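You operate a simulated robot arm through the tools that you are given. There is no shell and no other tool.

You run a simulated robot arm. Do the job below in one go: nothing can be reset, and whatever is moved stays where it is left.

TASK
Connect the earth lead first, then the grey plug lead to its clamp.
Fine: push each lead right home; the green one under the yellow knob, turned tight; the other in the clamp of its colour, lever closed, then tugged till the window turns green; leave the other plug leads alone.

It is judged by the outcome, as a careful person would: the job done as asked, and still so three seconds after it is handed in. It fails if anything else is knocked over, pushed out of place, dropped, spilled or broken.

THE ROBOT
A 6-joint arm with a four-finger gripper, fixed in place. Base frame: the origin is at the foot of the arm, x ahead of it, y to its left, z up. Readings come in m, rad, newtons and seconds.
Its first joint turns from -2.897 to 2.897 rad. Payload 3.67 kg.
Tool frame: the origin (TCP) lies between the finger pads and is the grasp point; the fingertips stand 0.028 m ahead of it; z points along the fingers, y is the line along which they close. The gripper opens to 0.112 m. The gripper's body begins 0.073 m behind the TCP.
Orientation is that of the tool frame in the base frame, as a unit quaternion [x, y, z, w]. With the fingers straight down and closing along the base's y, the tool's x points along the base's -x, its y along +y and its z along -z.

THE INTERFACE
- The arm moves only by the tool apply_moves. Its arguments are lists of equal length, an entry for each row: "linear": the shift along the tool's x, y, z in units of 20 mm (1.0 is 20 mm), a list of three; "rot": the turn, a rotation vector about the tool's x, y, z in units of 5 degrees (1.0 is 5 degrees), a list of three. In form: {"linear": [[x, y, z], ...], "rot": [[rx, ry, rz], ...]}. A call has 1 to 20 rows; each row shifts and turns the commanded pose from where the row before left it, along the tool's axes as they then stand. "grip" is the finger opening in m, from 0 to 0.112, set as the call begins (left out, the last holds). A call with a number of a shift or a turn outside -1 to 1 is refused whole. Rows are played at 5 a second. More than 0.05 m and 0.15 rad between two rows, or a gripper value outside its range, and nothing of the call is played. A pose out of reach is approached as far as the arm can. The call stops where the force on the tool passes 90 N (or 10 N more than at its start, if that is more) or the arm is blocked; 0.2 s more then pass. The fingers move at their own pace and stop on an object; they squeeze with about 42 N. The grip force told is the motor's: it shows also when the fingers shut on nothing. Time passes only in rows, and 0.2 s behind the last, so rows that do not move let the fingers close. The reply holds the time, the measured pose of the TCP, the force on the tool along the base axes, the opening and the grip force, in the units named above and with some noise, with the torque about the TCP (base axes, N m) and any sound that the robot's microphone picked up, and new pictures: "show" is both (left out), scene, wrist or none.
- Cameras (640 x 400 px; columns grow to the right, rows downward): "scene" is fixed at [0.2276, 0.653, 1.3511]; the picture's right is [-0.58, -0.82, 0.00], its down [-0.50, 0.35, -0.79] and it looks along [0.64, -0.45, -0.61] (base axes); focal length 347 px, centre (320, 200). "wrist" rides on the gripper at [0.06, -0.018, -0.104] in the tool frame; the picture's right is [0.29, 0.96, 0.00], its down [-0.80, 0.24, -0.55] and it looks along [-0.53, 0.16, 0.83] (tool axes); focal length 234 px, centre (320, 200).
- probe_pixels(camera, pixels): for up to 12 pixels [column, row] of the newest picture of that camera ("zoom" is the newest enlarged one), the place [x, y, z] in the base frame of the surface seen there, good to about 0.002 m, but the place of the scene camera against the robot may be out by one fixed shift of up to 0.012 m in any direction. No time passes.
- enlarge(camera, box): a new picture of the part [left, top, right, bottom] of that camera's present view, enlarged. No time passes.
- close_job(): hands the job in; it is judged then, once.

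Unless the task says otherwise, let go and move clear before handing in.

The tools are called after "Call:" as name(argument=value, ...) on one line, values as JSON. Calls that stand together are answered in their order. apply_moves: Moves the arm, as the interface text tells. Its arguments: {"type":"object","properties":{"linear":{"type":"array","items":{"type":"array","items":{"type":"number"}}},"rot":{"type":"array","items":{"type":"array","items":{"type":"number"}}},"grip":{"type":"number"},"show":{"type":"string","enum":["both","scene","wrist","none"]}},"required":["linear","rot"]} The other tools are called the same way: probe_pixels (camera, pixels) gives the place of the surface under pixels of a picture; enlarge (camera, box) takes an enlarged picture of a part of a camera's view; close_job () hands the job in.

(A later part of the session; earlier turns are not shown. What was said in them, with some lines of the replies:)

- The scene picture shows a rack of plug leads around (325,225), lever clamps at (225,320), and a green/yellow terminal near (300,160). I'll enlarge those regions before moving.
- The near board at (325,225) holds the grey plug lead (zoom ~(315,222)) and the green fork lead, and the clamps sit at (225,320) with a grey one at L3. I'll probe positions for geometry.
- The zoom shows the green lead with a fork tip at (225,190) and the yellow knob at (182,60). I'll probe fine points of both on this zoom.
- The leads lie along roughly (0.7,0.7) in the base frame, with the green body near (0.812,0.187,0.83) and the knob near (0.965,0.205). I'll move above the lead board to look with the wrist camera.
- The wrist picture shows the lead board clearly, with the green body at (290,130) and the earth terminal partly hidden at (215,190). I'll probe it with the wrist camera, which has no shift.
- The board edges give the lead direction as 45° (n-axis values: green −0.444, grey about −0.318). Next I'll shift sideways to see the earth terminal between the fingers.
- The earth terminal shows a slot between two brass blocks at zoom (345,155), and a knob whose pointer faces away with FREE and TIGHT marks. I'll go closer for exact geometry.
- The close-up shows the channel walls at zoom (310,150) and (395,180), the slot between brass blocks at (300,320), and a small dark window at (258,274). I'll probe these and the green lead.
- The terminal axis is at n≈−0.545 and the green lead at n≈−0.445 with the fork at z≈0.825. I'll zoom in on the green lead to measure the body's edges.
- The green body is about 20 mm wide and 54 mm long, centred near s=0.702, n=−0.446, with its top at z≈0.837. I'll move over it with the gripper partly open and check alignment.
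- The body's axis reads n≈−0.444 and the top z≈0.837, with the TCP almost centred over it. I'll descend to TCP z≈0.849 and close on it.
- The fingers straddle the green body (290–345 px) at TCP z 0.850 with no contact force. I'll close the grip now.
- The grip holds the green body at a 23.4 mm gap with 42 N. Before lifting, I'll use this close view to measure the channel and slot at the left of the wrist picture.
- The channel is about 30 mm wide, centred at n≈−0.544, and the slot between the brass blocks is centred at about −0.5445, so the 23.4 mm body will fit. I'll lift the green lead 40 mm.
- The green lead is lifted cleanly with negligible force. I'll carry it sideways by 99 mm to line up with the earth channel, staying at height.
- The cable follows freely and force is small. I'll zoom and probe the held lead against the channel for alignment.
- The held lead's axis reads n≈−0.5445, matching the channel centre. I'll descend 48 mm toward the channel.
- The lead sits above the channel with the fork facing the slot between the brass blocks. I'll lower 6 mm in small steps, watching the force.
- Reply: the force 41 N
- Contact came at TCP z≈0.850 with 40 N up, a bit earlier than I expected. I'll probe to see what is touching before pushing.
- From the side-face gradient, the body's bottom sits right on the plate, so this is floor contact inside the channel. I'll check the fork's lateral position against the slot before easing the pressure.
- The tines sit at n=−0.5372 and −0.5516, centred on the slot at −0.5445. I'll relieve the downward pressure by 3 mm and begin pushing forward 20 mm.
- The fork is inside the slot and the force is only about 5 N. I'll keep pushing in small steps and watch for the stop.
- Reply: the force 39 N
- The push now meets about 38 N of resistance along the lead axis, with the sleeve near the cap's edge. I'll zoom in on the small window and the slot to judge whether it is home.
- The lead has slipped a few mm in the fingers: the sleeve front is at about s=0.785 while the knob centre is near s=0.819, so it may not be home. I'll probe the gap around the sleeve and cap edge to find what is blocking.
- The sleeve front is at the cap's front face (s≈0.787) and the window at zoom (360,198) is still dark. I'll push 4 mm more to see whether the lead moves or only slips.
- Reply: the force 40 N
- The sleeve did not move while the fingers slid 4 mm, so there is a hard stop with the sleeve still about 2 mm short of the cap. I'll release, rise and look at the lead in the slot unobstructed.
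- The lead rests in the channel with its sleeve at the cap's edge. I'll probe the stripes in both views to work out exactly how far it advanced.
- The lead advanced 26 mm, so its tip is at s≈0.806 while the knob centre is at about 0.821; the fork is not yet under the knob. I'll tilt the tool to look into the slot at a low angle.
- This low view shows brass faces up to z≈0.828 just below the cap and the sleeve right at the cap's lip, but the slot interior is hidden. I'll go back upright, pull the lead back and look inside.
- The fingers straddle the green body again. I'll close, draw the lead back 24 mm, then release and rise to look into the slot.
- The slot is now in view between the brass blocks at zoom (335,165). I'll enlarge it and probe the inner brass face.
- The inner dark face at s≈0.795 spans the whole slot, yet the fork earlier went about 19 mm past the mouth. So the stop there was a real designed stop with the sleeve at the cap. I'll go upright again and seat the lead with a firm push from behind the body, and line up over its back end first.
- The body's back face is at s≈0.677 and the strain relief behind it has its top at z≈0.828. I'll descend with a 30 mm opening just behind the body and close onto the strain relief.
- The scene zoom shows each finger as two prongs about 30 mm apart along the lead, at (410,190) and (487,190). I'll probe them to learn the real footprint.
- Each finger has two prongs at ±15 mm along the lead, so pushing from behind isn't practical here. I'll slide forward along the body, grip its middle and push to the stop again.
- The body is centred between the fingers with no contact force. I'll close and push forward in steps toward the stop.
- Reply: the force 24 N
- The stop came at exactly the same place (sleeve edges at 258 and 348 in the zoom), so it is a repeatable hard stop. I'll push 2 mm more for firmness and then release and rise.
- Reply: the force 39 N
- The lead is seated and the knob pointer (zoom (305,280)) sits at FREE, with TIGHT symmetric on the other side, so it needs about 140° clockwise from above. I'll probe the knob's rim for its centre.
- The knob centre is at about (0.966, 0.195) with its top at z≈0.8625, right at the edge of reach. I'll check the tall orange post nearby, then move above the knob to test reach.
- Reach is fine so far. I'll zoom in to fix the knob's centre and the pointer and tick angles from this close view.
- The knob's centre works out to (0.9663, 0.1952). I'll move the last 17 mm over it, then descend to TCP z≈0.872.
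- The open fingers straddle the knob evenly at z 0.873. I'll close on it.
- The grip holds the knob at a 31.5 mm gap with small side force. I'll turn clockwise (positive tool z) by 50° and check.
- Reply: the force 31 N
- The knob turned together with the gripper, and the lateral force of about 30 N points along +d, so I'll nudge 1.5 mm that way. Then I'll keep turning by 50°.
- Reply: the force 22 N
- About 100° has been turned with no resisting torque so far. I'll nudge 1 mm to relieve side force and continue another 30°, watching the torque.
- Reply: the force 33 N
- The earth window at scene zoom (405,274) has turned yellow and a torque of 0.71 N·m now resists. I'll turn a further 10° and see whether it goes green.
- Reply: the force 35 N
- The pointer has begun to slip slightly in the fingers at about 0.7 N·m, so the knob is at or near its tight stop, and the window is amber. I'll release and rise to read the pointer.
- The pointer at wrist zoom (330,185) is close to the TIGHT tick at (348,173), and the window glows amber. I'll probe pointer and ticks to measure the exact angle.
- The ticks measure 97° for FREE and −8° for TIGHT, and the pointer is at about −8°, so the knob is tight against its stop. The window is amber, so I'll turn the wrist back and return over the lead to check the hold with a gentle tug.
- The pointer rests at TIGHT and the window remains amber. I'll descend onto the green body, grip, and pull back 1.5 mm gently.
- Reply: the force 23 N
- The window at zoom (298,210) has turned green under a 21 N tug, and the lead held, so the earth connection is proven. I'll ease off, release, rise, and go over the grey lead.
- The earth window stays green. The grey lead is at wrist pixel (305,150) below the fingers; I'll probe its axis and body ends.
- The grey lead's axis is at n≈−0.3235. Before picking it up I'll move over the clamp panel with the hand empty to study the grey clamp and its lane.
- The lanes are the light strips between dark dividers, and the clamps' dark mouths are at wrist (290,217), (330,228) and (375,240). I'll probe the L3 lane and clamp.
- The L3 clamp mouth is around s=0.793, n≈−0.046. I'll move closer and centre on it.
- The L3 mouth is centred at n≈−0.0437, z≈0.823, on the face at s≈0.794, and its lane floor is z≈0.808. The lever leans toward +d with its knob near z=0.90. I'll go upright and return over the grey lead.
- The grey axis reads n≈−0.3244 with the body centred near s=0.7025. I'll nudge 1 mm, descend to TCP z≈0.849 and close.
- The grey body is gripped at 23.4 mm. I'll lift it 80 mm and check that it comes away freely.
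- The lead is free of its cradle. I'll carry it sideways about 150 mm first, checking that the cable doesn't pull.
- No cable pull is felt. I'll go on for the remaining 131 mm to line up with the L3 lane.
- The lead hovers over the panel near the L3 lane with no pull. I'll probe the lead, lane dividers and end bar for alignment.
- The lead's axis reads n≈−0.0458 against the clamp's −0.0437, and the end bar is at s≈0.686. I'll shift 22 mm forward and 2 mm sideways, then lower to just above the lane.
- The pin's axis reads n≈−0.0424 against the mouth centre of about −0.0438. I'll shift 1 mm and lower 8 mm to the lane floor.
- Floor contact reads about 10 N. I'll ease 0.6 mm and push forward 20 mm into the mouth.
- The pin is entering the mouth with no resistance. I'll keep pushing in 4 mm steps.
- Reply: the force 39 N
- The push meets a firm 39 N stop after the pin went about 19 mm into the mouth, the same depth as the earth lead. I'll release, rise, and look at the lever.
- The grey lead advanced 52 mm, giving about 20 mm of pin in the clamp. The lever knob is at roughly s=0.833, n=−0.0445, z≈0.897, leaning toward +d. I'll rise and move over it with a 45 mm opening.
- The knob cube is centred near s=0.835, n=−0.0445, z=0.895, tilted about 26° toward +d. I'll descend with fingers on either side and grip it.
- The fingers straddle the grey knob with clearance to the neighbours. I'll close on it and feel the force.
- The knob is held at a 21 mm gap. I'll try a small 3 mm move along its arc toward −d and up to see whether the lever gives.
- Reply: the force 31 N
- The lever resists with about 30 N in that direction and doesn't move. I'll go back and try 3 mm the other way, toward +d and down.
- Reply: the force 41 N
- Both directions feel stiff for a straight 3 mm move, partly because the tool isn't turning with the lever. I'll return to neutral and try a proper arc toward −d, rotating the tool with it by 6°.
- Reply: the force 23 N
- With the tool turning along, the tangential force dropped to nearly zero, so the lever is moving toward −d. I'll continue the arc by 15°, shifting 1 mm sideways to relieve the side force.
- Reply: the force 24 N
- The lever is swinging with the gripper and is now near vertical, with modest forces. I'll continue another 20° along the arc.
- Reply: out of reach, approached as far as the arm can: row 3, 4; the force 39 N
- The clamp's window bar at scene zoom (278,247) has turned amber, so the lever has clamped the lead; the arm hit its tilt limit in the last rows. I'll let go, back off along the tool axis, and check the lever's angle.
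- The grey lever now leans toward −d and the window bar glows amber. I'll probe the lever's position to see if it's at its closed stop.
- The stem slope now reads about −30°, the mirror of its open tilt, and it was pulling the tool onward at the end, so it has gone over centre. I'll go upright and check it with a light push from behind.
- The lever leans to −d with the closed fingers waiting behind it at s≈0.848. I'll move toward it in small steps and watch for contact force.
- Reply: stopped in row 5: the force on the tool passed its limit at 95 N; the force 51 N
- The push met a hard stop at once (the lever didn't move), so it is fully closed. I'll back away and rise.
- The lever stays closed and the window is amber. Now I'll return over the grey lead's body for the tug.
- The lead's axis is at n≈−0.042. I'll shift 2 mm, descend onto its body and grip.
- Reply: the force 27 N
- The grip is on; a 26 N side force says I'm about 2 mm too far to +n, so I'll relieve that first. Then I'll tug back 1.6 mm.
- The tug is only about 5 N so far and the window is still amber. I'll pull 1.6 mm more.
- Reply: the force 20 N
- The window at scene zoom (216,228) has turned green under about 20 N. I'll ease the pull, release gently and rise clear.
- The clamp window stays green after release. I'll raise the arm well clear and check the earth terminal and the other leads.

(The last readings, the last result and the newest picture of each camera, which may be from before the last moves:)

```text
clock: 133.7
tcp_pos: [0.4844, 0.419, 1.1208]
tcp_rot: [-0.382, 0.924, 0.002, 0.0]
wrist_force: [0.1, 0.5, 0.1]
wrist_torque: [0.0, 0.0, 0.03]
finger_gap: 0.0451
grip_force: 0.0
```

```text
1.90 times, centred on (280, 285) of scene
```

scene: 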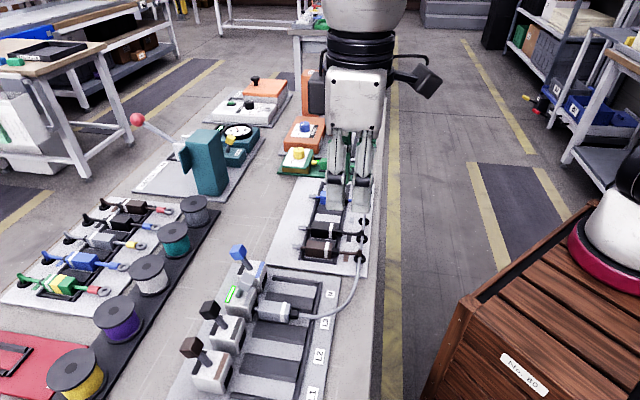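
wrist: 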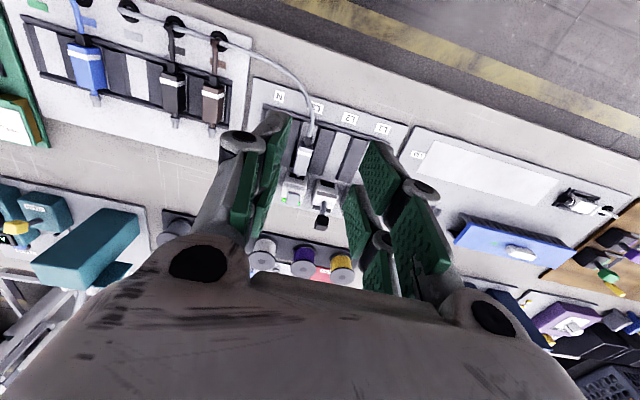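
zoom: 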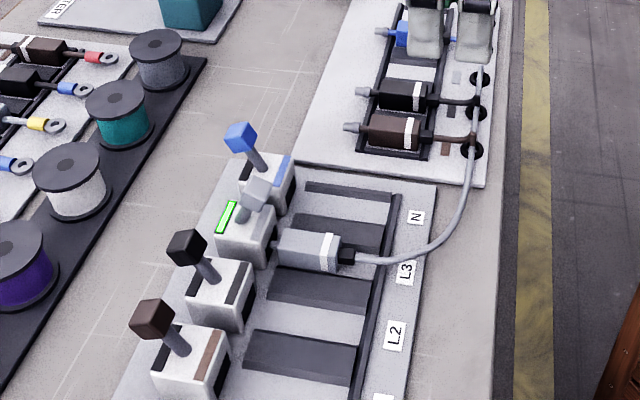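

Both windows are green (earth at zoom (265,136), L3 clamp at (227,217)), and the blue, black and brown leads lie in their cradles. I'll wait a few seconds and confirm it all holds.

Call:
apply_moves(linear=[[0.5, 0.5, -0.3], [0.5, 0.5, -0.3], [0.5, 0.5, -0.3], [0.5, 0.5, 0], [0.5, 0.5, 0], [0, 0, 0], [0, 0, 0], [0, 0, 0], [0, 0, 0], [0, 0, 0], [0, 0, 0], [0, 0, 0], [0, 0, 0], [0, 0, 0], [0, 0, 0]], rot=[[0, 0, 0], [0, 0, 0], [0, 0, 0], [0, 0, 0], [0, 0, 0], [0, 0, 0], [0, 0, 0], [0, 0, 0], [0, 0, 0], [0, 0, 0], [0, 0, 0], [0, 0, 0], [0, 0, 0], [0, 0, 0], [0, 0, 0]], show="scene")

Call:
enlarge(camera="scene", box=[200, 130, 400, 340])

```text
clock: 136.9
tcp_pos: [0.4121, 0.4196, 1.1392]
tcp_rot: [-0.382, 0.924, 0.001, 0.0]
wrist_force: [-0.4, 0.2, -0.3]
wrist_torque: [-0.01, -0.03, 0.04]
finger_gap: 0.0449
grip_force: 0.1
```

scene: 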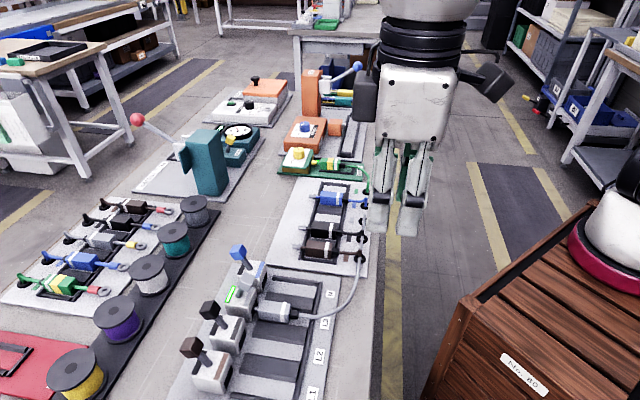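

```text
1.90 times, centred on (300, 235) of scene
```

zoom: 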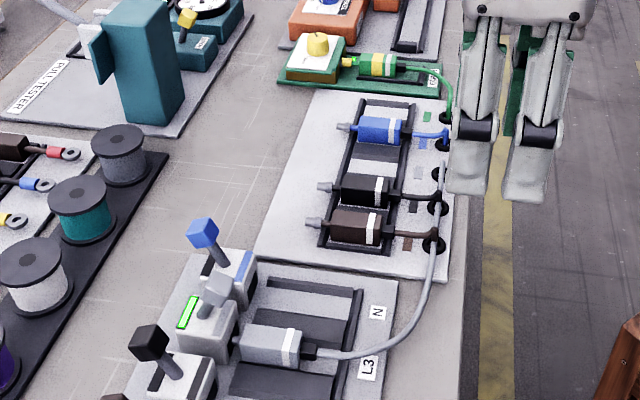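

Everything has held for several seconds: the L3 window is still green at zoom (188,310), its lever is closed, the earth lead is seated under the tight knob, and the other leads are in their cradles. The arm is clear, so I'll hand the job in.

Call:
close_job()

```text
The job is handed in.
```

The latest pictures show both leads connected in the order you asked, the earth first and then the grey one, and the job is handed in.

- **Earth lead:** it is pushed home under the yellow knob, and the knob is turned to the TIGHT mark and against its stop. I also gave it a tug of about 21 N, which you didn't ask for. It held, and its window turned green.
- **Grey lead:** it is pushed home in the grey L3 clamp with the lever fully closed. A tug of about 20 N turned the window green. It stayed green for several seconds after I let go.
- **Other leads:** the blue, black and brown plug leads are still in their cradles.

When I checked that the L3 lever was fully closed, my push went past the 90 N limit (95 N) before the arm stopped. The lever was already against its stop and didn't move, and the later tug still turned the window green.
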